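You operate a simulated robot arm through the tools that you are given. There is no shell and no other tool. Be economical: measure what you need, move in short steps, check, and stop when the job is done.

You run a simulated robot arm. Do the job below in one go: nothing can be reset, and whatever is moved stays where it is left.

JOB
Shake the streaky can in the shaker till its paint is one colour.
Fine: one full run; leave it clamped under the shut cover and the other can alone.

It is judged by the outcome, as a careful person would: the job done as asked, and still so three seconds after it is handed in. It fails if anything else is knocked over, pushed out of place, dropped, spilled or broken. A push-on lid holds only when it is set on centred and level and pressed home; a screw cap is set on level and turned clockwise until tight.

ROBOT AND FRAMES
A 7-joint arm with a two-finger parallel gripper, fixed in place. Base frame: the origin is at the foot of the arm, x ahead of it, y to its left, z up; the work surface is at about z = 850. Readings come in mm, rad, newtons and seconds.
With the tool pointing down near the work surface it reaches from about 240 to 680 mm from the base axis. Its first joint turns from -1.152 to 1.152 rad. Payload 2.4 kg.
The tool frame sits at the grasp point between the pads (the TCP): z along the fingers, y along the line on which they close. The tips reach 30 mm beyond it. The gripper opens to 94 mm. The fingers are 28 mm wide and 10 mm thick; the gripper's body (50 by 96 mm) begins 55 mm behind the TCP.
Orientation is that of the tool frame in the base frame, as [roll, pitch, yaw] about the fixed x, y, z axes, in that order (R = Rz(yaw) Ry(pitch) Rx(roll)). With the fingers straight down and closing along the base's y, the tool's x points along the base's -x, its y along +y and its z along -z.

CONTROLS
- The arm moves only by the tool arm_command. Its argument "moves" is a list of rows, each an object (a shift or turn left out is 0, a gripper value left out holds the last) with "turn": the turn, a rotation vector about the tool's x, y, z in rad, a list of three; "xyz": the shift along the tool's x, y, z in mm, a list of three; "fingers": the finger opening in mm, from 0 to 94. In form: [{"turn": [rx, ry, rz], "xyz": [x, y, z], "fingers": fingers}, ...]. A call has 1 to 10 rows; each row shifts and turns the commanded pose from where the row before left it, along the tool's axes as they then stand. Rows are played at 5 a second. More than 50 mm and 0.15 rad between two rows, or a gripper value outside its range, and nothing of the call is played. A pose out of reach is approached as far as the arm can. The call stops where the force on the tool passes 70 N (or 10 N more than at its start, if that is more) or the arm is blocked; 0.2 s more then pass. Each finger travels about 153 mm/s and halts on what it meets, pressing with about 42 N; the grip force reading is that of the motor and also rises with nothing between the fingers. The clock runs only during rows and for 0.2 s after the last one: add rows that do not move to give the fingers time. The reply holds the time, the measured pose of the TCP, the force on the tool along the base axes, the opening and the grip force, in the units named above and with some noise.
- Cameras (640 x 400 px; columns grow to the right, rows downward): "scene" is fixed at [42.1, 476.8, 1446.1]; the picture's right is [-0.71, -0.70, 0.00], its down [-0.39, 0.40, -0.83] and it looks along [0.58, -0.59, -0.56] (base axes); focal length 334 px, centre (320, 200). "wrist" rides on the gripper at [-37, 0, -58] in the tool frame; the picture's right is [0.00, -1.00, 0.00], its down [0.97, 0.00, -0.24] and it looks along [0.24, 0.00, 0.97] (tool axes); focal length 218 px, centre (320, 200).
- snapshot(camera): a new picture of that camera. No time passes.
- locate(camera, pixels): for up to 12 pixels [column, row] of the newest picture of that camera ("zoom" is the newest enlarged one), the place [x, y, z] in the base frame of the surface seen there, good to about 3 mm. No time passes.
- close_up(camera, box): a new picture of the part [left, top, right, bottom] of that camera's present view, enlarged. No time passes.
- close_job(): hands the job in; it is judged then, once.

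Work in short steps. Measure before you move; look again where a grasp or a placing could have gone wrong, and mend it. You have 80 turns and 54 pictures in all, those below and enlarged ones among them. Open the gripper and draw the arm clear of the work before you hand the job in, unless the task says otherwise; then end with one line.

The tools are called after "Request:" as name(argument=value, ...) on one line, values as JSON. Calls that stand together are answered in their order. arm_command: Moves the arm, as the interface text tells. Its arguments: {"type":"object","properties":{"moves":{"type":"array","items":{"type":"object","properties":{"turn":{"type":"array","items":{"type":"number"}},"xyz":{"type":"array","items":{"type":"number"}},"fingers":{"type":"number"}}}}},"required":["moves"]} The other tools are called the same way: snapshot (camera) takes a picture; locate (camera, pixels) gives the place of the surface under pixels of a picture; close_up (camera, box) takes an enlarged picture of a part of a camera's view; close_job () hands the job in.

At the start:

```text
clock: 0.0
eef_pos: [315.5, 127.4, 1246.5]
tcp_rot: [-3.141, -0.001, 3.141]
wrist_force: [0.1, 0.0, 0.3]
grip_width: 93.9
finger_force: 0.1
```

scene: 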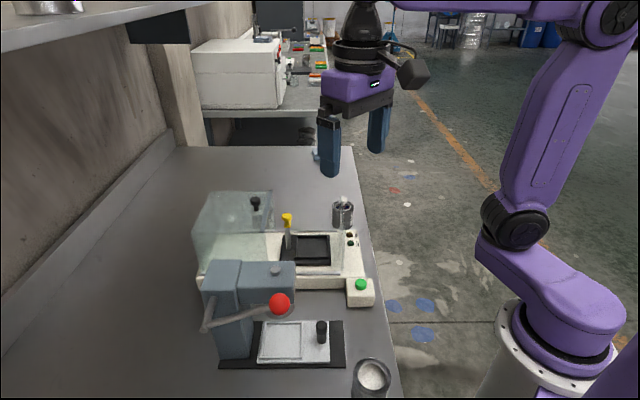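
wrist: 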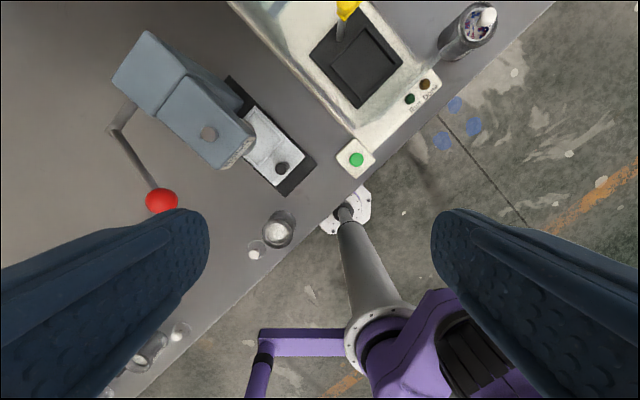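

I see a shaker with a raised cover, a press, and at least two cans. I'll take closer looks first.

Request:
close_up(camera="scene", box=[180, 170, 400, 308])

Request:
close_up(camera="scene", box=[190, 260, 414, 400])

Request:
close_up(camera="wrist", box=[220, 0, 520, 188])

Request:
close_up(camera="wrist", box=[80, 190, 340, 400])

```text
2.90 times, centred on (290, 239) of scene
```

zoom: 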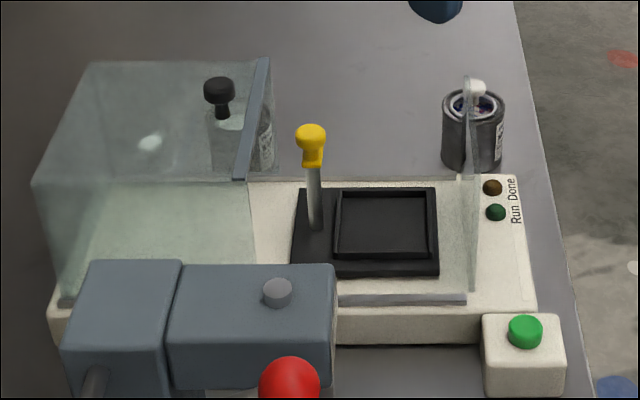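

```text
2.86 times, centred on (302, 330) of scene
```

zoom: 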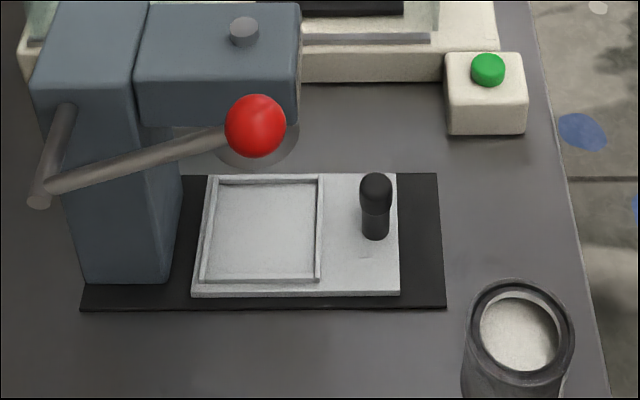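

```text
2.13 times, centred on (370, 94) of wrist
```

zoom: 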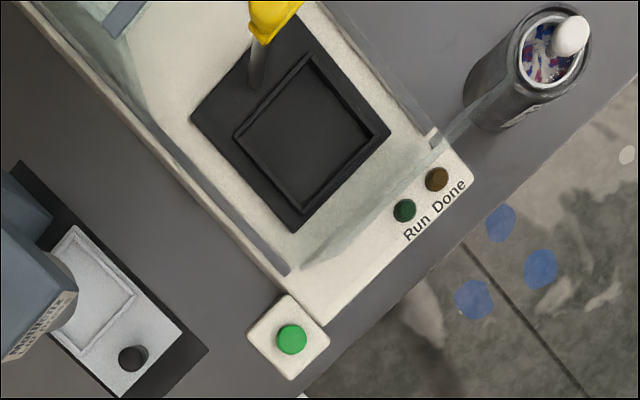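

```text
1.90 times, centred on (210, 295) of wrist
```

zoom: 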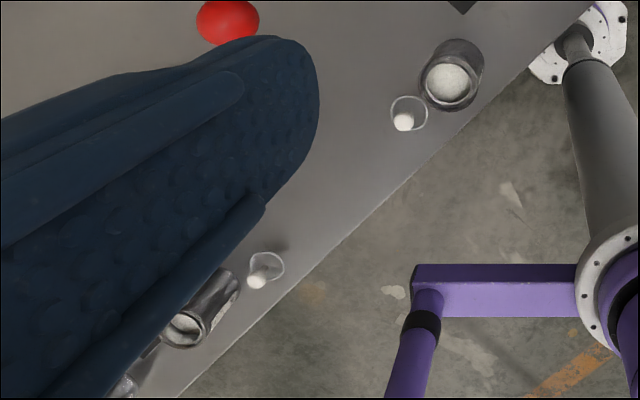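

The streaky can looks to be the one at wrist pixel (465,30), apparently with a clear lid with white knob. I'll measure the key points.

Request:
locate(camera="wrist", pixels=[[488, 16], [475, 30], [455, 50], [278, 232], [257, 253], [355, 160], [410, 99], [425, 84], [357, 60], [340, 30], [347, 8], [282, 167]])

Request:
locate(camera="scene", pixels=[[343, 200], [343, 207], [342, 225], [370, 378], [287, 217], [255, 203], [267, 215], [312, 250], [280, 303], [205, 327], [361, 284], [321, 330]])

Request:
close_up(camera="wrist", box=[420, 0, 516, 60])

Request:
close_up(camera="scene", box=[310, 180, 374, 240])

```text
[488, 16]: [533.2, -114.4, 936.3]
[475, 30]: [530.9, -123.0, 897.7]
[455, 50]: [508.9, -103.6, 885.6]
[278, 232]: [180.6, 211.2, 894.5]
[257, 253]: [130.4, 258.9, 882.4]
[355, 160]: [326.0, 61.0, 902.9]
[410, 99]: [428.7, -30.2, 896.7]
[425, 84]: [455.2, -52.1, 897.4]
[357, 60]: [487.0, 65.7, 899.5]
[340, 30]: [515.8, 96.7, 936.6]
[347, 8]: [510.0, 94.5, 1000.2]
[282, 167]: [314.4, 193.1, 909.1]
```

```text
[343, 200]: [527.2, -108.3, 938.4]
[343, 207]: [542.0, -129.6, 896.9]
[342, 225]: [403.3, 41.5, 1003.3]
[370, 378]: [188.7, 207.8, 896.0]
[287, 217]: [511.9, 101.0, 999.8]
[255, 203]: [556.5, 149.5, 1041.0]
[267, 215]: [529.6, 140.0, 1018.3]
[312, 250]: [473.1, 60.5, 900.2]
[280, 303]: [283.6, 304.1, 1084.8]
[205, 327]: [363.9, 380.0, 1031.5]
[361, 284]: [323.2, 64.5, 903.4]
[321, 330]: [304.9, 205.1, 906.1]
```

```text
6.67 times, centred on (468, 30) of wrist
```

zoom: 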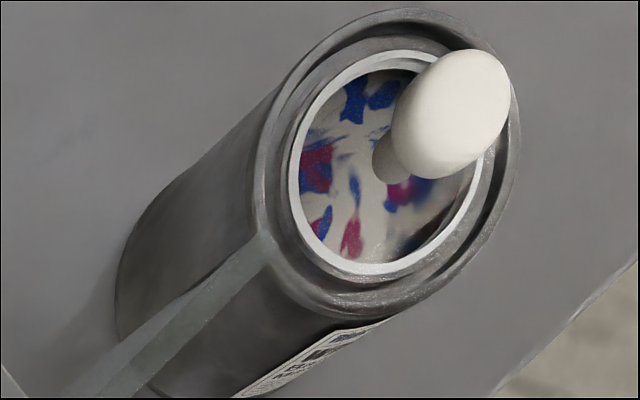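

```text
6.67 times, centred on (342, 210) of scene
```

zoom: 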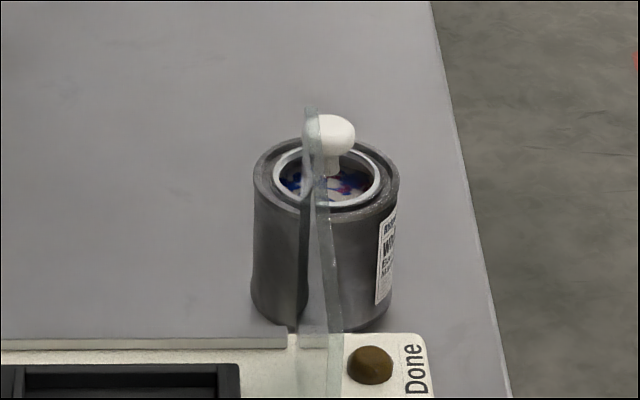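

The can at about (525,-115) holds streaked blue/red/white paint under a clear lid with a white knob. I'll move the wrist camera above the machine for a better view.

Request:
arm_command(moves=[{"xyz": [-34, -20, 0]}, {"xyz": [-34, -20, 0]}, {"xyz": [-34, -20, 0]}, {"xyz": [-34, -20, 0]}, {}])

Request:
snapshot(camera="wrist")

Request:
close_up(camera="wrist", box=[160, 0, 480, 200])

```text
clock: 1.2
eef_pos: [451.3, 47.8, 1246.7]
tcp_rot: [3.141, -0.001, -3.141]
wrist_force: [-0.5, -0.8, 1.7]
grip_width: 94.1
finger_force: 0.0
```

```text
45 pictures are left
```

wrist: 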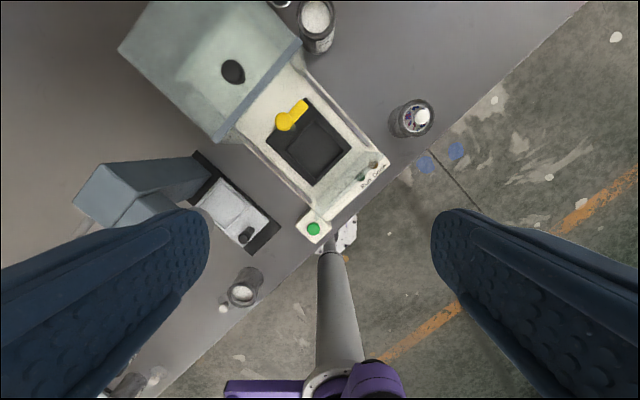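

```text
2.00 times, centred on (320, 100) of wrist
```

zoom: 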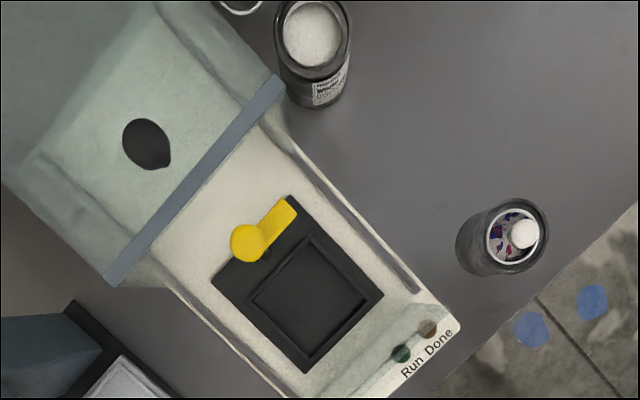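

I'll measure the cover, clamp, recess and can geometry from this view.

Request:
locate(camera="zoom", pixels=[[245, 240], [270, 228], [285, 210], [145, 140], [275, 82], [112, 278], [310, 250], [370, 298], [305, 358], [247, 300], [525, 232], [505, 228]])

Request:
locate(camera="wrist", pixels=[[314, 229], [410, 103], [430, 103], [410, 135], [395, 130], [388, 165], [330, 222], [244, 133], [294, 68], [292, 210], [318, 15], [285, 2]])

Request:
close_up(camera="scene", box=[240, 180, 368, 300])

Request:
close_up(camera="wrist", box=[250, 80, 378, 200])

```text
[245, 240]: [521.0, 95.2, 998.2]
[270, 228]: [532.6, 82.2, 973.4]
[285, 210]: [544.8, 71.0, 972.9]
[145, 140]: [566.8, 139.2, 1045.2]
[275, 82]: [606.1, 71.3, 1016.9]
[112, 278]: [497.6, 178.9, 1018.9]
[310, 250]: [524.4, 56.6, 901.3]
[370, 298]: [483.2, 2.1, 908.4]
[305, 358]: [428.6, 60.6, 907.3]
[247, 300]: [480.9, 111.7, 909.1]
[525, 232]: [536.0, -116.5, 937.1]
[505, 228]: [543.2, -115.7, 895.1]
```

```text
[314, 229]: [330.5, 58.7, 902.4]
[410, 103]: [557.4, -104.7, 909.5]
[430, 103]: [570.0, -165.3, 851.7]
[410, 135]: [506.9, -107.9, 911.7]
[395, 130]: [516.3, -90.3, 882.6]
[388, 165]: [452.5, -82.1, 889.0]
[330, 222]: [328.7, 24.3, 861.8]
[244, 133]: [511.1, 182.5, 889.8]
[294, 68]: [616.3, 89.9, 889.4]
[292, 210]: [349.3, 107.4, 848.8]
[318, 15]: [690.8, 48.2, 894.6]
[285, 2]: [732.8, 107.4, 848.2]
```

```text
3.33 times, centred on (304, 240) of scene
```

zoom: 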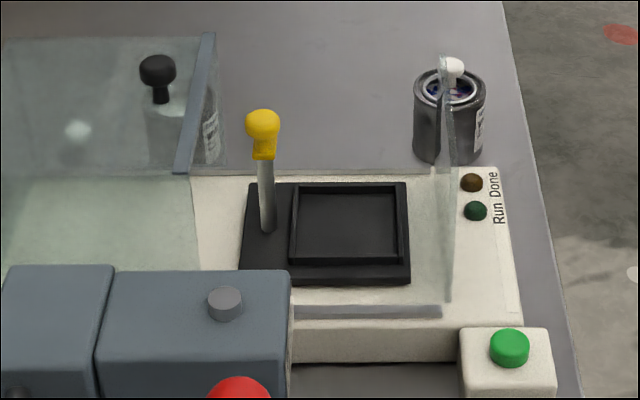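

```text
3.33 times, centred on (314, 140) of wrist
```

zoom: 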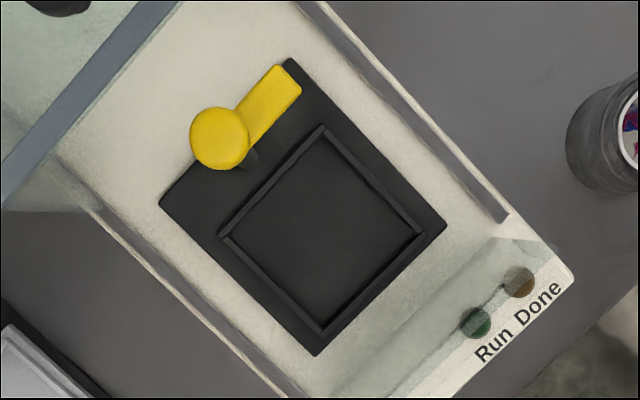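

The clamp is a swing arm on a vertical post at about (517,93); the cover slides along (-0.7,-0.7). I'll measure recess corners, end wall and rails in the newest enlarged view and scene.

Request:
locate(camera="zoom", pixels=[[323, 130], [323, 150], [408, 233], [322, 318], [235, 235], [322, 235], [218, 138], [245, 160], [290, 85], [505, 215], [540, 238], [400, 375]])

Request:
locate(camera="scene", pixels=[[341, 196], [374, 268], [371, 200], [340, 203], [344, 212], [351, 204], [334, 204], [293, 241], [293, 249], [371, 273], [330, 275], [271, 193]])

```text
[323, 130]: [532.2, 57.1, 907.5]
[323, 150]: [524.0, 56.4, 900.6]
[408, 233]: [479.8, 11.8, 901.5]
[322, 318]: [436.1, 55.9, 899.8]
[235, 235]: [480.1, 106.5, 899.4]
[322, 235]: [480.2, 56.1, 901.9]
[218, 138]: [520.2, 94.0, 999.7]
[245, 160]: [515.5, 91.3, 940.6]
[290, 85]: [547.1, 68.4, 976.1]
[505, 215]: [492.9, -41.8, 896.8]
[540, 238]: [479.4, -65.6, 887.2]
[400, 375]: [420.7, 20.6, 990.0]
```

```text
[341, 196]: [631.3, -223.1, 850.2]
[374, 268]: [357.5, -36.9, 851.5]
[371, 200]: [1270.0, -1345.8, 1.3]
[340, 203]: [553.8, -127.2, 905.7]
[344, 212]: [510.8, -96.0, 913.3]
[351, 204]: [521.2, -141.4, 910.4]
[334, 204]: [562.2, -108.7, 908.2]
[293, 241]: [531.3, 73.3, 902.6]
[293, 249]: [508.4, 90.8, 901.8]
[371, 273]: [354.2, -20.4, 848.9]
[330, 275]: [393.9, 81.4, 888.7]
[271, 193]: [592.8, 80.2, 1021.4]
```

Recess centre ≈ (480,57), side ~64 mm; can near (534,-117). I'll go over the can and turn 45° so the fingers close along the shaker's cross axis.

Request:
arm_command(moves=[{"xyz": [-20.75, -41.25, 0]}, {"xyz": [-20.75, -41.25, 0]}, {"xyz": [-20.75, -41.25, 0]}, {"xyz": [-20.75, -41.25, 0]}, {"turn": [0, 0, -0.131]}, {"turn": [0, 0, -0.131]}, {"turn": [0, 0, -0.131]}, {"turn": [0, 0, -0.131]}, {"turn": [0, 0, -0.131]}, {"turn": [0, 0, -0.131]}])

Request:
arm_command(moves=[{"xyz": [0, 0, 45]}, {"xyz": [0, 0, 45]}, {"xyz": [0, 0, 45]}, {}])

Request:
snapshot(camera="wrist")

Request:
snapshot(camera="scene")

```text
clock: 3.4
eef_pos: [534.3, -118.0, 1246.3]
tcp_rot: [3.141, 0.0, -2.352]
wrist_force: [-0.4, -0.3, 0.2]
grip_width: 94.0
finger_force: 0.0
```

```text
clock: 4.4
eef_pos: [534.7, -116.5, 1109.8]
tcp_rot: [3.141, 0.0, -2.355]
wrist_force: [0.0, 0.7, 0.2]
grip_width: 93.9
finger_force: 0.1
```

```text
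41 pictures are left
```

wrist: 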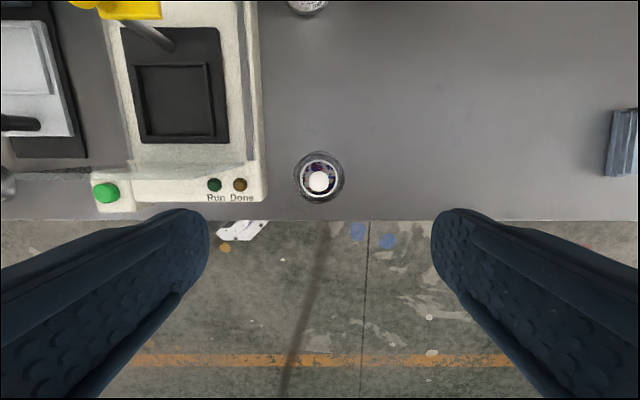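

```text
40 pictures are left
```

scene: 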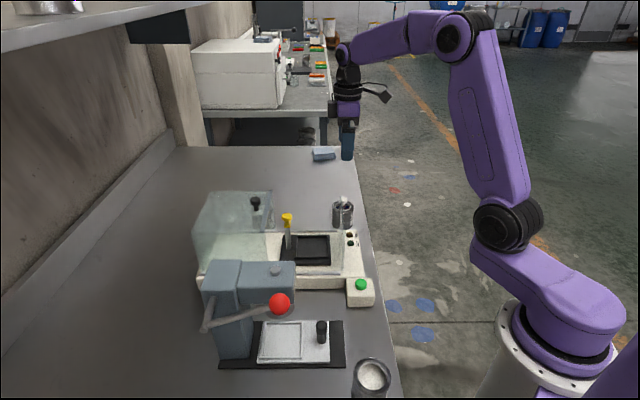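

Aligned view. Closer look at the can and its lid.

Request:
close_up(camera="wrist", box=[280, 140, 360, 210])

Request:
locate(camera="wrist", pixels=[[318, 154], [318, 200], [297, 178], [342, 178], [318, 180], [122, 28], [218, 28], [228, 140], [136, 140], [140, 165], [260, 170], [105, 192]])

```text
5.71 times, centred on (320, 175) of wrist
```

zoom: 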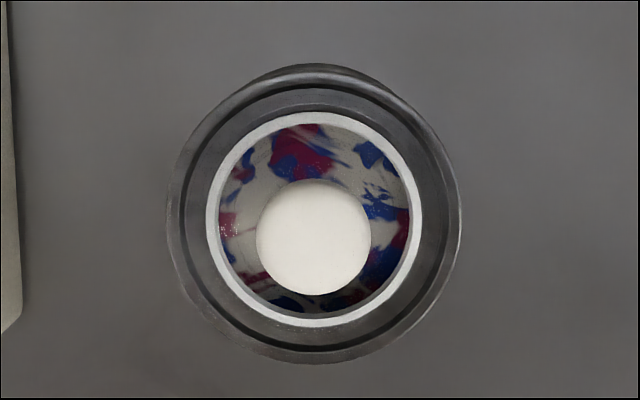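

```text
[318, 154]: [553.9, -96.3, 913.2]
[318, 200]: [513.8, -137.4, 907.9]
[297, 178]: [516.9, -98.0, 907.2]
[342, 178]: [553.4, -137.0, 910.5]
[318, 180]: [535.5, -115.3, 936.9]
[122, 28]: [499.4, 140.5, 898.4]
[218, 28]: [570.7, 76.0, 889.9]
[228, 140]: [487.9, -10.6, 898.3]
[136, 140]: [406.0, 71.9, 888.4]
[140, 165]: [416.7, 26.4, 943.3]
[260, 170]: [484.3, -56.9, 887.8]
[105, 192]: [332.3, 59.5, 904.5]
```

The lid looks concentric. I'll check the heights of lid ring vs. can rim.

Request:
locate(camera="zoom", pixels=[[213, 220], [316, 118], [418, 220], [316, 321], [180, 220], [316, 72], [450, 220], [316, 355], [240, 200], [195, 220], [434, 220], [316, 102]])

Request:
close_up(camera="scene", box=[322, 188, 366, 232])

```text
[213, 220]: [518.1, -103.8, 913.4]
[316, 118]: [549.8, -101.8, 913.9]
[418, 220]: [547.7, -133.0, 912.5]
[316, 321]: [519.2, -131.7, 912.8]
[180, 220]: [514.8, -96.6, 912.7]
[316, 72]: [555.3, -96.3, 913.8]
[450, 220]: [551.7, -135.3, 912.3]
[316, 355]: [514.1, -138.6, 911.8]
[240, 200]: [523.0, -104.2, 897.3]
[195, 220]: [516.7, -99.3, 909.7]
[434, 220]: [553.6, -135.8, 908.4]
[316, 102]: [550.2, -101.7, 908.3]
```

```text
9.09 times, centred on (344, 210) of scene
```

zoom: 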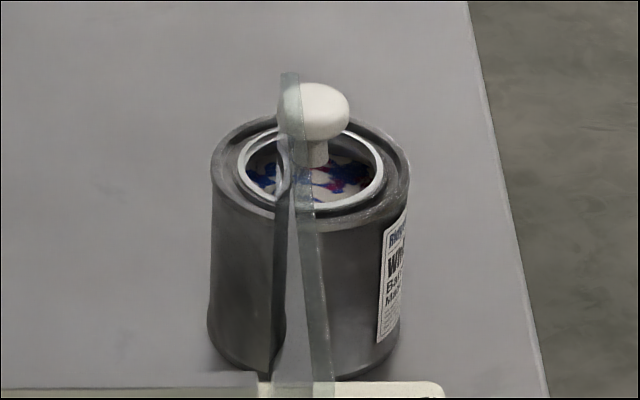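

Lid ring and can rim are both at z≈913 all round, so the lid is flush. I'll descend with the gripper to TCP z≈905 around the can.

Request:
arm_command(moves=[{"xyz": [0, 0, 45]}, {"xyz": [0, 0, 45]}, {"xyz": [0, 0, 45]}, {"xyz": [0, 0, 30]}, {"xyz": [0, 0, 20]}, {"xyz": [0, 0, 19]}, {}])

Request:
snapshot(camera="wrist")

```text
clock: 6.0
eef_pos: [534.3, -118.0, 908.5]
tcp_rot: [3.142, -0.001, -2.354]
wrist_force: [0.4, 0.7, -0.1]
grip_width: 94.0
finger_force: 0.2
```

```text
37 pictures are left
```

wrist: 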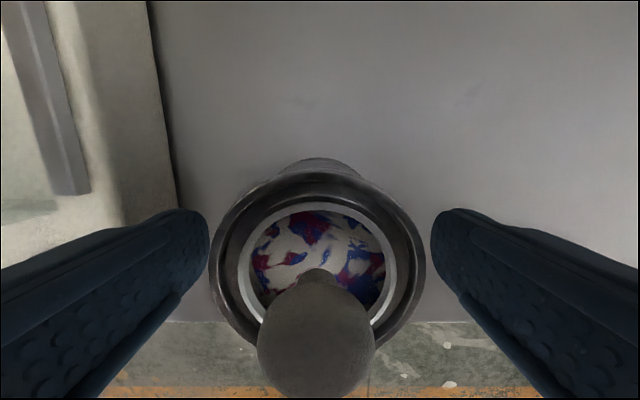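

Can is centred between the fingers. Close on it.

Request:
arm_command(moves=[{"xyz": [0, 0, 3]}, {"fingers": 70}, {"fingers": 50}, {"fingers": 40}, {}, {}])

```text
clock: 7.4
eef_pos: [534.3, -117.6, 905.6]
tcp_rot: [3.141, 0.001, -2.355]
wrist_force: [-0.1, 0.4, -0.2]
grip_width: 61.3
finger_force: 42.2
```

Gripped at 61.3 mm. Lift high enough to clear the end wall and clamp.

Request:
arm_command(moves=[{"xyz": [0, 0, -15]}, {"xyz": [0, 0, -30]}, {"xyz": [0, 0, -45]}, {"xyz": [0, 0, -45]}, {"xyz": [0, 0, -45]}, {}])

Request:
snapshot(camera="wrist")

```text
clock: 8.8
eef_pos: [533.2, -117.7, 1083.6]
tcp_rot: [-3.14, 0.0, -2.355]
wrist_force: [-1.1, 0.0, -1.6]
grip_width: 60.9
finger_force: 41.8
```

```text
36 pictures are left
```

wrist: 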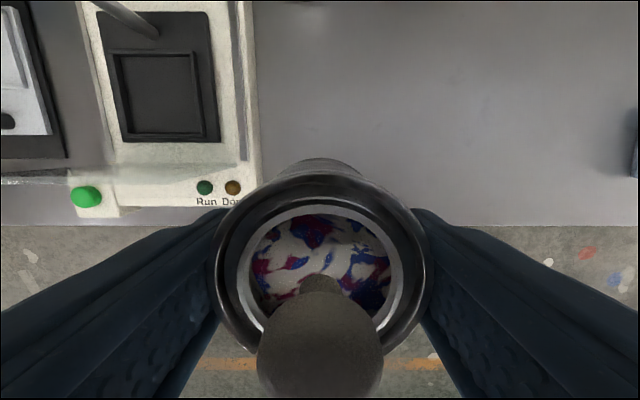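

Held firmly. Refine the recess location from this view.

Request:
locate(camera="wrist", pixels=[[121, 58], [192, 56], [201, 132], [132, 134], [112, 54], [193, 50], [210, 139], [127, 142], [162, 95], [156, 54], [197, 95], [166, 134]])

```text
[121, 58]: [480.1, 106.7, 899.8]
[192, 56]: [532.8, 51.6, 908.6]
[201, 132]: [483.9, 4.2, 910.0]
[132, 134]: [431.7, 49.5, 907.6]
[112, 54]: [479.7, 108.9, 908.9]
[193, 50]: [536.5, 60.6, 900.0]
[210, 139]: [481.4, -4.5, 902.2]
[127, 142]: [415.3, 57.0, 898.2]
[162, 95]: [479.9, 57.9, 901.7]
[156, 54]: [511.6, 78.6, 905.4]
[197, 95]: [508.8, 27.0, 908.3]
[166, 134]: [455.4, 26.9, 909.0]
```

Recess centre ≈ (480.5,56.5). Move over it at this height.

Request:
arm_command(moves=[{"xyz": [-21.5, 40.3, 0]}, {"xyz": [-21.5, 40.3, 0]}, {"xyz": [-21.5, 40.3, 0]}, {"xyz": [-21.4, 40.3, 0]}, {}])

Request:
snapshot(camera="wrist")

Request:
close_up(camera="scene", box=[220, 100, 412, 300])

```text
clock: 10.0
eef_pos: [479.7, 57.0, 1085.4]
tcp_rot: [-3.141, 0.0, -2.357]
wrist_force: [-0.3, -0.1, -2.0]
grip_width: 61.0
finger_force: 42.2
```

```text
35 pictures are left
```

wrist: 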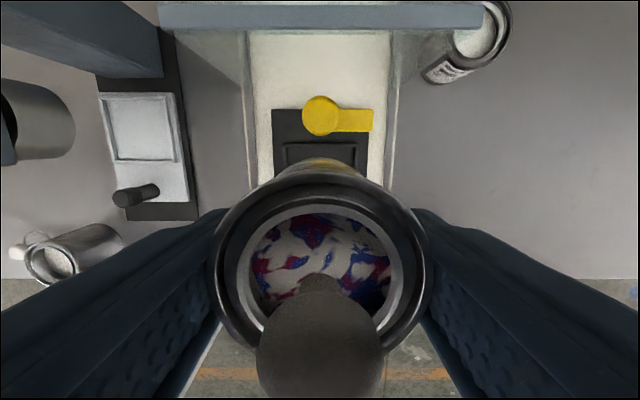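

```text
2.00 times, centred on (316, 200) of scene
```

zoom: 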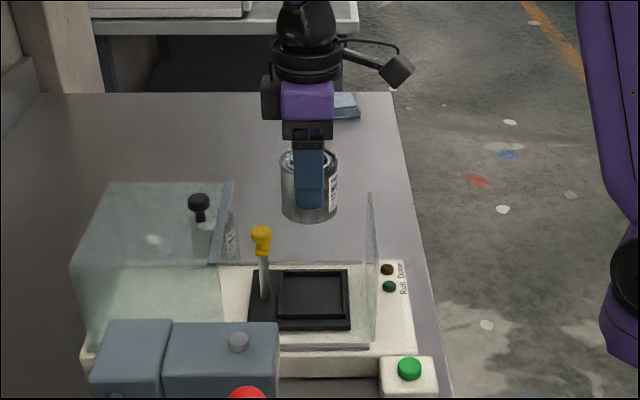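

Recess frame columns 284–355 centre at ~320, matching the can. Descend to just above the frame.

Request:
arm_command(moves=[{"xyz": [0, 0, 40]}, {"xyz": [0, 0, 40]}, {"xyz": [0, 0, 30]}, {"xyz": [0, 0, 6]}, {}])

Request:
snapshot(camera="wrist")

Request:
close_up(camera="scene", box=[260, 190, 388, 300])

```text
clock: 11.2
eef_pos: [481.2, 58.0, 968.6]
tcp_rot: [3.141, -0.001, -2.355]
wrist_force: [-0.3, 0.0, -1.9]
grip_width: 60.9
finger_force: 41.8
```

```text
33 pictures are left
```

wrist: 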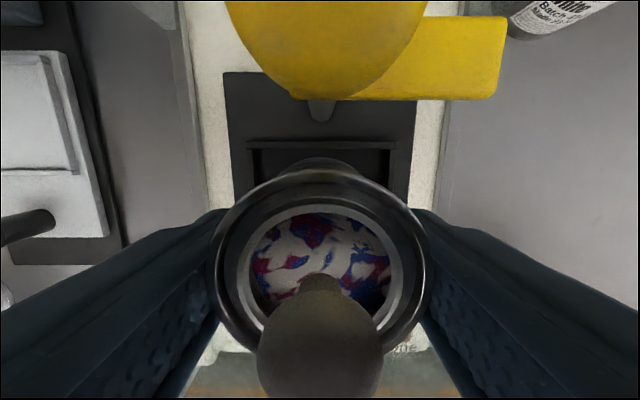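

```text
3.64 times, centred on (324, 245) of scene
```

zoom: 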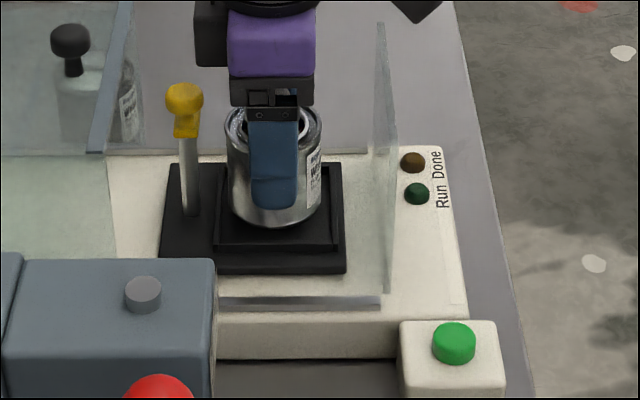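

Check the lateral (u) position of the far inner wall against the can.

Request:
locate(camera="wrist", pixels=[[320, 141], [320, 145], [320, 148], [280, 145], [360, 145], [249, 165], [393, 165], [244, 160], [398, 160], [320, 152], [300, 152], [345, 152]])

Request:
locate(camera="zoom", pixels=[[335, 245], [325, 200], [335, 200], [222, 245], [215, 238], [330, 250], [340, 266], [275, 247], [222, 170], [325, 165], [332, 236], [280, 230]])

```text
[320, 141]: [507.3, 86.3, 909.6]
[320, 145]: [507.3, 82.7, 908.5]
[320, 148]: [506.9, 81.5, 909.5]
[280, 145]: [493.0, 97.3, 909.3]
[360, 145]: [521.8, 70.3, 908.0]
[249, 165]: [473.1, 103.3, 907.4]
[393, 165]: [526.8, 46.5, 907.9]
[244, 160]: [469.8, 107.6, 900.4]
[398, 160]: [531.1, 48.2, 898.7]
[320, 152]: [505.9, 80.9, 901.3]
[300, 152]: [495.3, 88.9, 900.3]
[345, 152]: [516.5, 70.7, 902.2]
```

```text
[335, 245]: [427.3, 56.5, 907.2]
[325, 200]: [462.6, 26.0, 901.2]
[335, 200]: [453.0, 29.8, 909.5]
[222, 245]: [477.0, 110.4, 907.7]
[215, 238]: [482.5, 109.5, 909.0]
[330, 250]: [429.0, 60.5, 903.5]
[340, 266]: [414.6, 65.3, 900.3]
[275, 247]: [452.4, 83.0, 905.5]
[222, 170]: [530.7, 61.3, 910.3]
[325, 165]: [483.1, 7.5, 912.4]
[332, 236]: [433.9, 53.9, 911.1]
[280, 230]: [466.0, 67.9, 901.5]
```

Inner gap ~70 mm, can 61 mm, and we're within ~1.5 mm of centre. Small correction and lower onto the floor.

Request:
arm_command(moves=[{"xyz": [1.5, -1, 0]}, {"xyz": [0, 0, 5]}, {"xyz": [0, 0, 4]}, {"xyz": [0, 0, 2]}, {"xyz": [0, 0, 1]}, {}])

```text
clock: 12.6
eef_pos: [480.1, 54.3, 956.5]
tcp_rot: [3.141, 0.001, -2.356]
wrist_force: [-0.9, -0.9, 2.2]
grip_width: 60.9
finger_force: 41.7
```

Force has gone from -1.9 to +2.2, near contact; go 1 mm more.

Request:
arm_command(moves=[{"xyz": [0, 0, 1]}, {}])

```text
clock: 13.2
eef_pos: [479.9, 56.2, 956.9]
tcp_rot: [-3.141, 0.002, -2.356]
wrist_force: [-3.9, -3.1, 22.5]
grip_width: 61.1
finger_force: 42.3
```

On the floor (22 N). Back off 1 mm and release, then rise.

Request:
arm_command(moves=[{"xyz": [0, 0, -1]}, {"fingers": 75}, {"fingers": 94}, {}, {"xyz": [0, 0, -30]}, {"xyz": [0, 0, -45]}, {"xyz": [0, 0, -45]}, {"xyz": [0, 0, -45]}, {}])

Request:
snapshot(camera="wrist")

Request:
close_up(camera="scene", box=[260, 190, 388, 300])

```text
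clock: 15.2
eef_pos: [481.0, 54.2, 1122.0]
tcp_rot: [3.141, -0.001, -2.354]
wrist_force: [-0.4, -0.7, -0.1]
grip_width: 94.1
finger_force: 0.0
```

```text
31 pictures are left
```

wrist: 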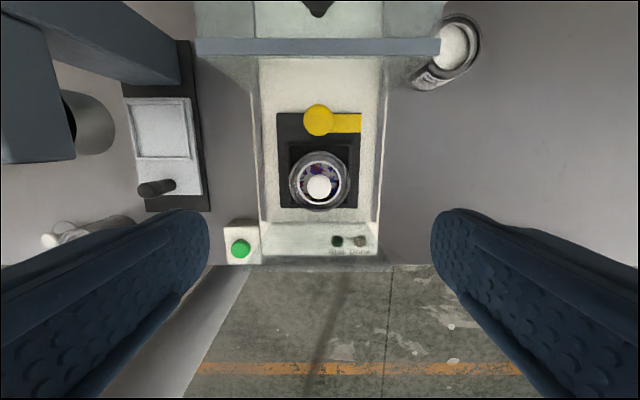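

```text
3.64 times, centred on (324, 245) of scene
```

zoom: 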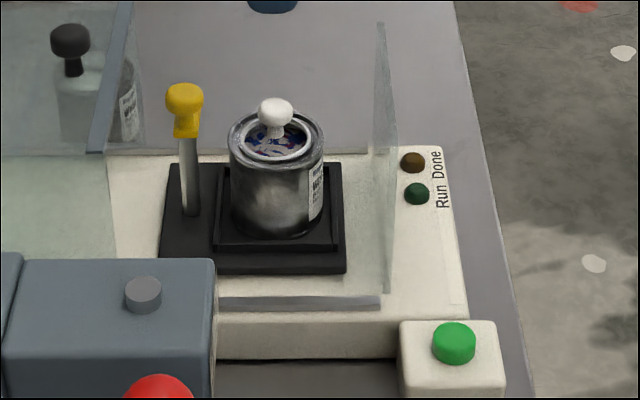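

Can sits level in the recess. Now measure the clamp arm precisely.

Request:
close_up(camera="wrist", box=[270, 95, 370, 215])

Request:
locate(camera="wrist", pixels=[[319, 120], [360, 116], [360, 123], [360, 130], [338, 115], [338, 131], [319, 105], [319, 135], [304, 120], [319, 187], [294, 181], [349, 181]])

Request:
close_up(camera="scene", box=[270, 205, 330, 250])

```text
3.33 times, centred on (320, 155) of wrist
```

zoom: 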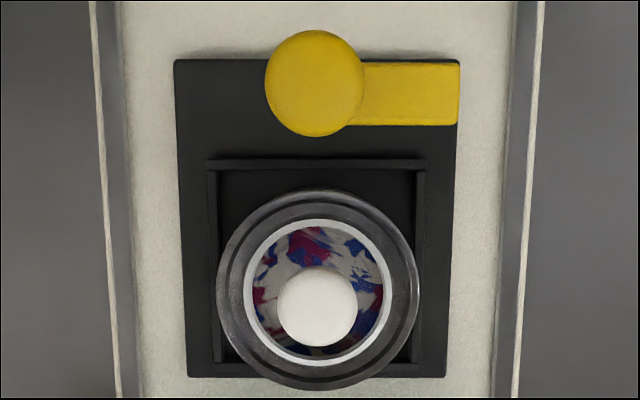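

```text
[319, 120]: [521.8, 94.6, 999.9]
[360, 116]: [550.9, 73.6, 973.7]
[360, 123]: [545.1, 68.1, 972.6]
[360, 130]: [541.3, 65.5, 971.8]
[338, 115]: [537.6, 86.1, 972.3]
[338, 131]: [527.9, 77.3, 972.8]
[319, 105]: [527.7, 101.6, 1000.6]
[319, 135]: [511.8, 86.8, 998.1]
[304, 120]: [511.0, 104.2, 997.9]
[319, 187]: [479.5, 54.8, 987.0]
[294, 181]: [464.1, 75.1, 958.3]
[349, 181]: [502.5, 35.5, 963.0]
```

```text
8.89 times, centred on (300, 228) of scene
```

zoom: 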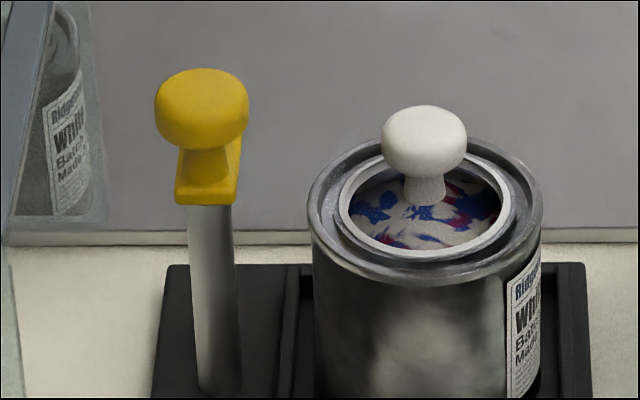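

Post centre ≈ (520.3,94.3); knob cap z 985–1000, bar top z 973, ~37 mm long pointing away. I'll grip the knob with fingers straddling the bar and swing it 90° clockwise over the can. First position above the post and rotate the tool, with fingers at 46 mm so as not to touch the cover.

Request:
arm_command(moves=[{"xyz": [-28, 0, 0], "fingers": 46}, {"xyz": [-27.5, 0, 0]}, {"turn": [0, 0, -0.1309]}, {"turn": [0, 0, -0.1309]}, {"turn": [0, 0, -0.1309]}, {"turn": [0, 0, -0.1309]}, {"turn": [0, 0, -0.1309]}, {"turn": [0, 0, -0.1309]}, {}])

Request:
arm_command(moves=[{"turn": [0, 0, -0.1309]}, {"turn": [0, 0, -0.1309]}, {"turn": [0, 0, -0.1309]}, {"turn": [0, 0, -0.1309]}, {"turn": [0, 0, -0.1309]}, {"turn": [0, 0, -0.1309]}, {}, {}])

Request:
snapshot(camera="wrist")

```text
clock: 17.2
eef_pos: [519.2, 94.3, 1121.8]
tcp_rot: [3.141, 0.0, -1.566]
wrist_force: [0.5, 0.1, -0.3]
grip_width: 45.7
finger_force: 0.0
```

```text
clock: 19.0
eef_pos: [519.9, 94.6, 1121.4]
tcp_rot: [-3.141, 0.0, -0.784]
wrist_force: [0.7, -0.2, 0.4]
grip_width: 45.6
finger_force: 0.1
```

```text
27 pictures are left
```

wrist: 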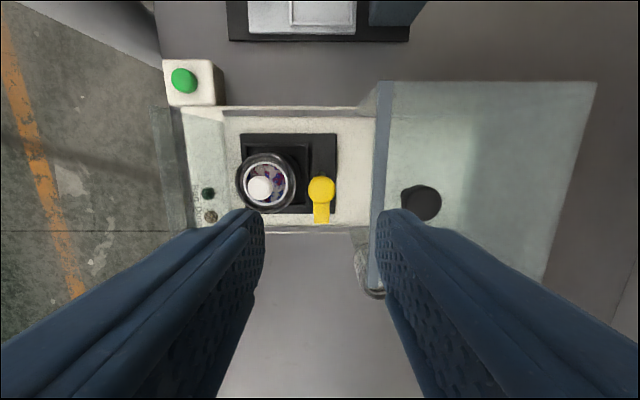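

Orientation reached and knob at column 320 is centred. Descend to tips just above the knob and check.

Request:
arm_command(moves=[{"xyz": [0, 0, 40]}, {"xyz": [0, 0, 40]}, {"xyz": [0, 0, 11]}, {}])

Request:
snapshot(camera="wrist")

Request:
close_up(camera="scene", box=[240, 170, 368, 280])

```text
clock: 20.0
eef_pos: [520.7, 95.3, 1029.4]
tcp_rot: [3.141, 0.0, -0.785]
wrist_force: [-0.2, -0.6, -0.7]
grip_width: 45.9
finger_force: 0.0
```

```text
26 pictures are left
```

wrist: 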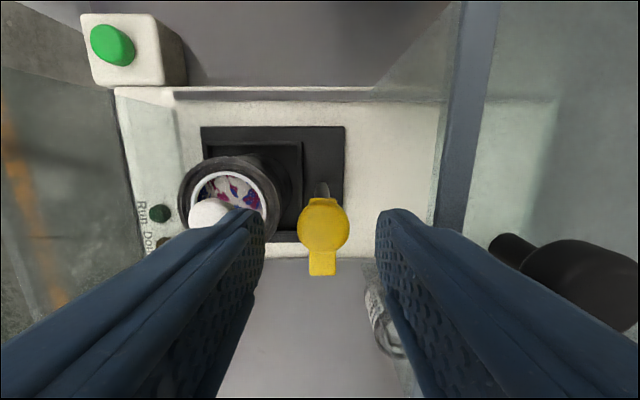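

```text
3.64 times, centred on (304, 225) of scene
```

zoom: 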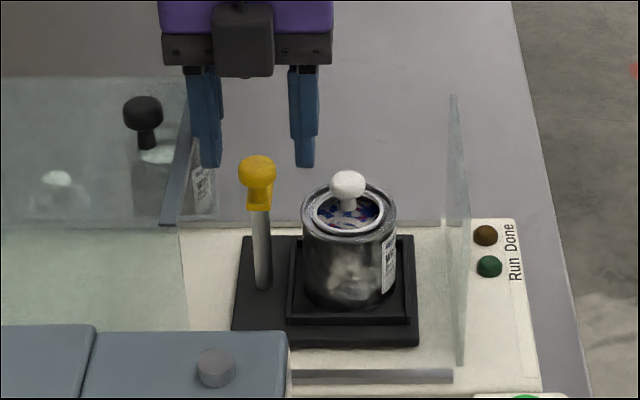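

Clear on both sides. Descend 27 mm around the knob.

Request:
arm_command(moves=[{"xyz": [0, 0, 15]}, {"xyz": [0, 0, 12]}, {}])

Request:
arm_command(moves=[{"fingers": 34}, {"fingers": 20}, {"fingers": 10}, {}])

```text
clock: 20.8
eef_pos: [520.3, 94.7, 1002.8]
tcp_rot: [-3.141, -0.001, -0.783]
wrist_force: [-0.4, -0.2, -0.5]
grip_width: 46.2
finger_force: 0.0
```

```text
clock: 21.8
eef_pos: [520.4, 95.8, 1003.8]
tcp_rot: [-3.14, 0.001, -0.785]
wrist_force: [10.3, 9.9, -6.6]
grip_width: 24.0
finger_force: 45.0
```

Knob gripped at 24 mm. Start the swing with a few steps and check.

Request:
arm_command(moves=[{"turn": [0, 0, 0.1]}, {"turn": [0, 0, 0.1]}, {"turn": [0, 0, 0.1]}, {"turn": [0, 0, 0.1]}, {}])

Request:
close_up(camera="scene", box=[240, 170, 368, 280])

```text
clock: 23.0
eef_pos: [519.9, 96.2, 1003.7]
tcp_rot: [-3.141, -0.001, -1.185]
wrist_force: [13.5, 12.6, -1.7]
grip_width: 23.9
finger_force: 44.6
```

```text
3.64 times, centred on (304, 225) of scene
```

zoom: 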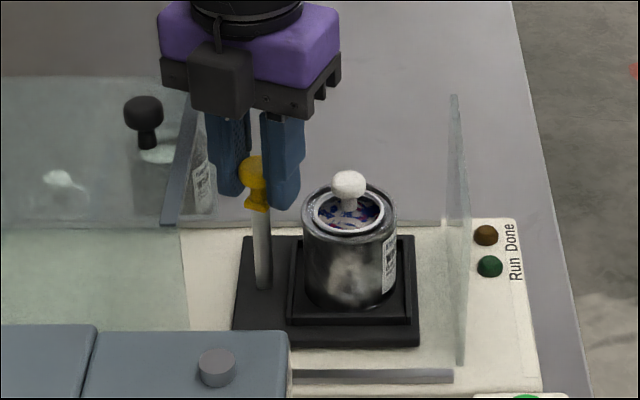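

The knob appears to turn with the gripper. Continue the swing.

Request:
arm_command(moves=[{"turn": [0, 0, 0.12]}, {"turn": [0, 0, 0.12]}, {"turn": [0, 0, 0.12]}, {"turn": [0, 0, 0.12]}, {"turn": [0, 0, 0.12]}, {"turn": [0, 0, 0.12]}, {}])

Request:
close_up(camera="scene", box=[240, 170, 368, 280])

```text
clock: 24.6
eef_pos: [520.5, 94.6, 1003.8]
tcp_rot: [-3.14, 0.002, -1.905]
wrist_force: [15.2, 15.5, 3.4]
grip_width: 23.7
finger_force: 45.3
```

```text
3.64 times, centred on (304, 225) of scene
```

zoom: 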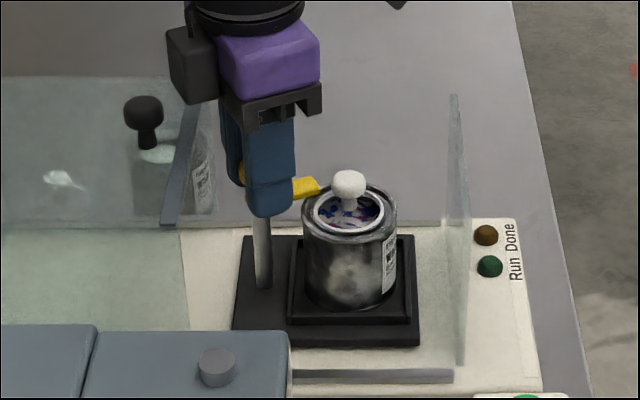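

The bar is following (pixel ~(308,187) in the enlarged view). Finish the remaining 0.45 rad.

Request:
arm_command(moves=[{"turn": [0, 0, 0.1]}, {"turn": [0, 0, 0.1]}, {"turn": [0, 0, 0.1]}, {"turn": [0, 0, 0.1]}, {"turn": [0, 0, 0.05]}, {}])

Request:
close_up(camera="scene", box=[240, 170, 368, 280])

Request:
snapshot(camera="wrist")

```text
clock: 26.0
eef_pos: [520.7, 94.5, 1002.8]
tcp_rot: [-3.141, -0.001, -2.354]
wrist_force: [14.9, 14.6, -2.9]
grip_width: 23.8
finger_force: 45.2
```

```text
3.64 times, centred on (304, 225) of scene
```

zoom: 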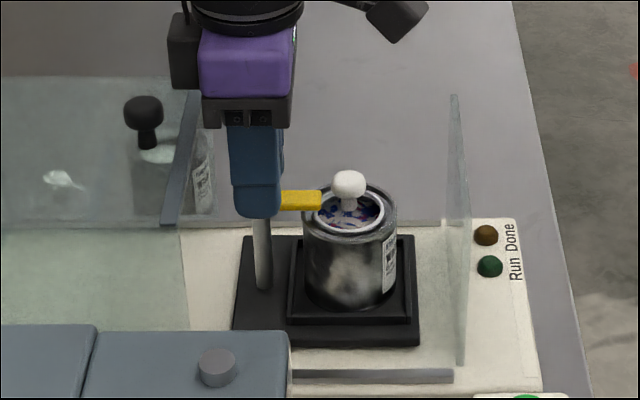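

```text
21 pictures are left
```

wrist: 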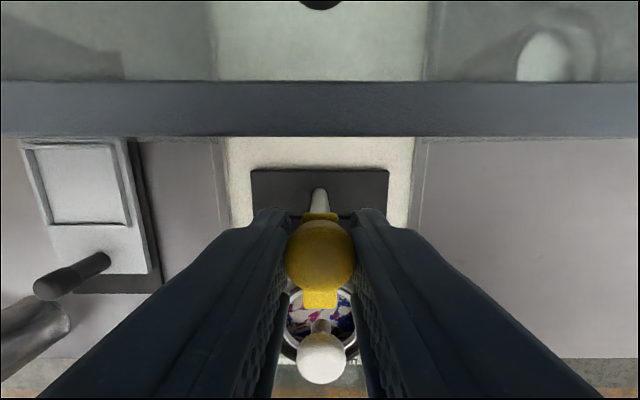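

The bar now lies over the can rim. Test whether the clamp also needs pushing down: press gently while gripped.

Request:
arm_command(moves=[{"xyz": [0, 0, 1]}, {"xyz": [0, 0, 1]}, {}])

```text
clock: 26.8
eef_pos: [521.3, 95.3, 1002.7]
tcp_rot: [-3.138, 0.002, -2.355]
wrist_force: [11.6, 13.1, 23.3]
grip_width: 23.8
finger_force: 45.6
```

Resists straight away (23 N for 2 mm), so no easy downward travel. Back off, release, rise and look.

Request:
arm_command(moves=[{"xyz": [0, 0, -2]}, {"fingers": 36}, {"fingers": 46}, {}, {"xyz": [0, 0, -20]}, {"xyz": [0, 0, -40]}, {"xyz": [0, 0, -40]}, {}])

Request:
snapshot(camera="wrist")

Request:
close_up(camera="scene", box=[270, 200, 340, 256])

```text
clock: 28.6
eef_pos: [519.4, 94.0, 1103.0]
tcp_rot: [3.141, 0.0, -2.356]
wrist_force: [-0.4, -0.4, 0.1]
grip_width: 45.8
finger_force: 0.0
```

```text
20 pictures are left
```

wrist: 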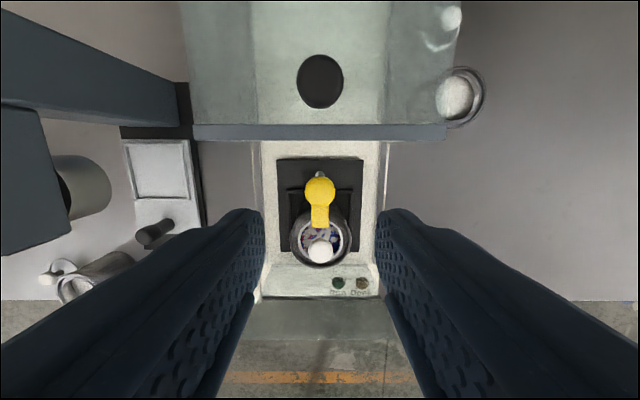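

```text
7.14 times, centred on (305, 228) of scene
```

zoom: 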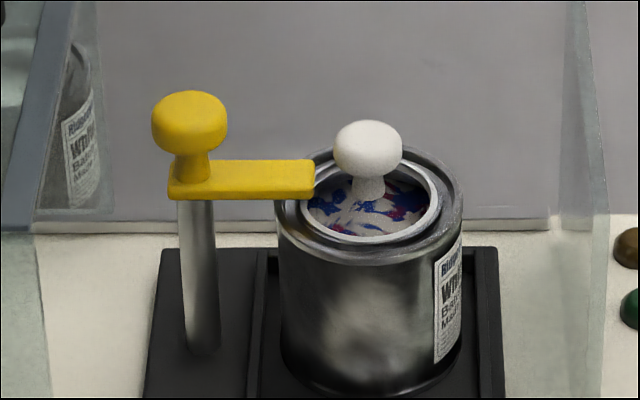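

Bar points straight over the can. Check bar heights against the rim, and cover/knob geometry.

Request:
locate(camera="zoom", pixels=[[240, 175], [300, 173], [290, 192], [220, 193], [190, 108], [310, 245], [425, 160], [320, 165], [200, 340], [590, 100]])

Request:
locate(camera="wrist", pixels=[[320, 80], [320, 58], [320, 105], [298, 80], [342, 80], [320, 132], [200, 132], [440, 132], [320, 285], [320, 295], [320, 225], [320, 192]])

```text
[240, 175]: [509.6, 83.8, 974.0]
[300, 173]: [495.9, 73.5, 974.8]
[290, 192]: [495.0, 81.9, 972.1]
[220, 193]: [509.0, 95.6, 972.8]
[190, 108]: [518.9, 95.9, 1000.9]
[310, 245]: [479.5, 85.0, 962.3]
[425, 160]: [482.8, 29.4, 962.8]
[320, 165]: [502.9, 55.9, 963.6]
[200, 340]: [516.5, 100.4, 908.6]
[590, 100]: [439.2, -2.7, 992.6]
```

```text
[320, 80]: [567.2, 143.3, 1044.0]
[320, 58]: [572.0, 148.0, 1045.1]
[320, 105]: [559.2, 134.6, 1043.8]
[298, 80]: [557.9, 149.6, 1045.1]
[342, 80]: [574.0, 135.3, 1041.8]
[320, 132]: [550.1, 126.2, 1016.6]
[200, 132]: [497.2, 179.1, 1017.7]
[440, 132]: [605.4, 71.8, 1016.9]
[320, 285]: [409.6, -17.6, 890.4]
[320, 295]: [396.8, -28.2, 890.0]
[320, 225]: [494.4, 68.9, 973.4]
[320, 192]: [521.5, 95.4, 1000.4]
```

Bar top 973.5, rim ~963: clamp over the rim. Now the cover: knob at (566,142), cap top z 1044, needs ~165 mm travel toward the end wall. Go above and down around it.

Request:
arm_command(moves=[{"xyz": [-33, 0.5, 0]}, {"xyz": [-33, 0.5, 0]}, {"xyz": [0, 0, 30]}, {"xyz": [0, 0, 19]}, {}])

Request:
snapshot(camera="wrist")

```text
clock: 29.8
eef_pos: [565.5, 142.8, 1054.2]
tcp_rot: [-3.141, -0.001, -2.353]
wrist_force: [-0.7, -0.4, -0.5]
grip_width: 46.3
finger_force: 0.0
```

```text
18 pictures are left
```

wrist: 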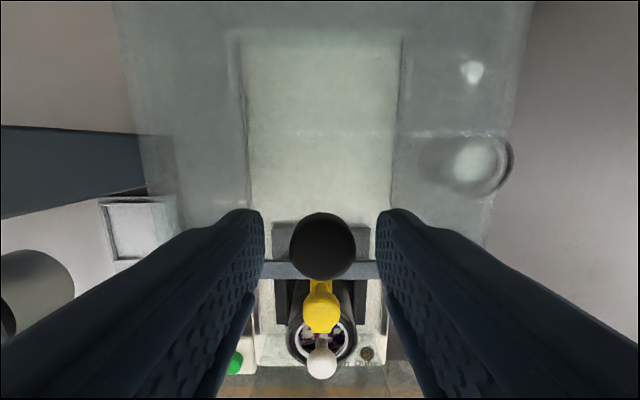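

Knob centred between the fingers. Close and begin pulling gently.

Request:
arm_command(moves=[{"fingers": 30}, {"fingers": 15}, {"fingers": 10}, {}])

Request:
arm_command(moves=[{"xyz": [5, 0, 0]}, {"xyz": [8, 0, 0]}, {"xyz": [8, 0, 0]}, {}])

Request:
close_up(camera="scene", box=[180, 150, 380, 300])

```text
clock: 30.8
eef_pos: [566.6, 140.5, 1054.3]
tcp_rot: [-3.141, 0.0, -2.356]
wrist_force: [4.6, -4.5, -2.3]
grip_width: 23.7
finger_force: 45.2
```

```text
clock: 31.8
eef_pos: [550.5, 126.0, 1053.9]
tcp_rot: [-3.141, 0.0, -2.356]
wrist_force: [6.8, -7.7, -6.2]
grip_width: 23.3
finger_force: 44.9
```

```text
2.67 times, centred on (280, 225) of scene
```

zoom: 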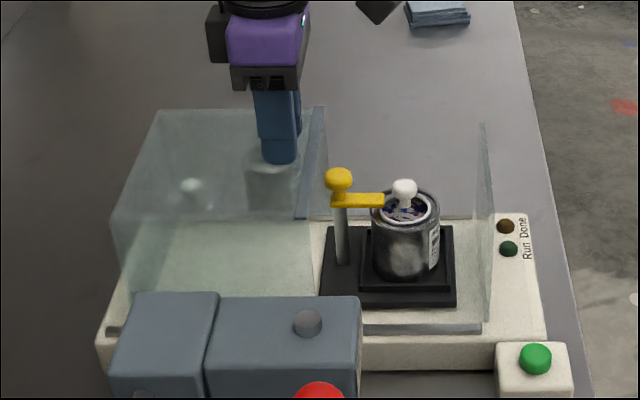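

The cover slides freely with little force. Continue ~130 mm.

Request:
arm_command(moves=[{"xyz": [18, 0, 0]}, {"xyz": [18, 0, 0]}, {"xyz": [18, 0, 0]}, {"xyz": [18, 0, 0]}, {"xyz": [18, 0, 0]}, {"xyz": [18, 0, 0]}, {"xyz": [16, 0, 0]}, {}])

Request:
close_up(camera="scene", box=[180, 150, 380, 300])

```text
clock: 33.6
eef_pos: [462.8, 38.9, 1055.2]
tcp_rot: [-3.14, -0.001, -2.354]
wrist_force: [11.0, -11.7, -11.1]
grip_width: 23.5
finger_force: 44.7
```

```text
2.67 times, centred on (280, 225) of scene
```

zoom: 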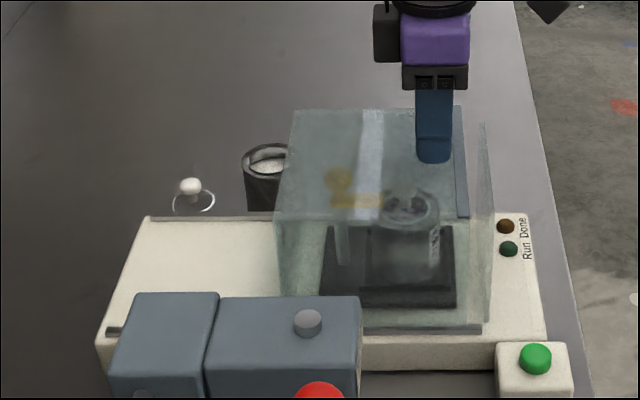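

About 20 mm remains to the end wall. Creep in small steps until it meets resistance.

Request:
arm_command(moves=[{"xyz": [6, 0, 0]}, {"xyz": [4, 0, 0]}, {"xyz": [3, 0, 0]}, {"xyz": [2, 0, 0]}, {}])

Request:
arm_command(moves=[{"xyz": [2, 0, 0]}, {"xyz": [2, 0, 0]}, {}])

Request:
close_up(camera="scene", box=[260, 170, 380, 280])

```text
clock: 34.8
eef_pos: [453.1, 28.1, 1053.7]
tcp_rot: [-3.141, 0.0, -2.355]
wrist_force: [16.2, -10.6, -11.1]
grip_width: 23.8
finger_force: 44.4
```

```text
clock: 35.6
eef_pos: [452.1, 30.5, 1054.6]
tcp_rot: [-3.138, 0.009, -2.352]
wrist_force: [30.1, 8.1, -18.5]
grip_width: 23.6
finger_force: 45.2
```

```text
3.64 times, centred on (320, 225) of scene
```

zoom: 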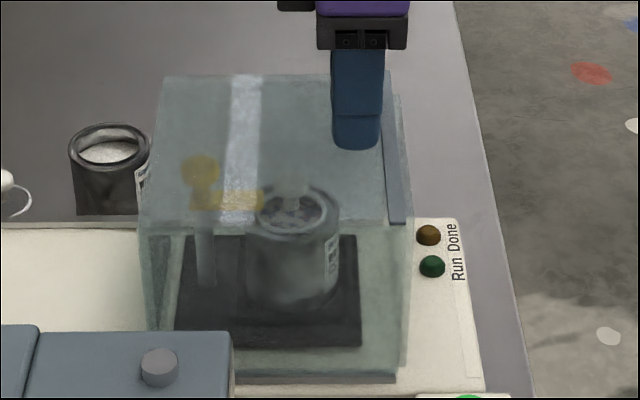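

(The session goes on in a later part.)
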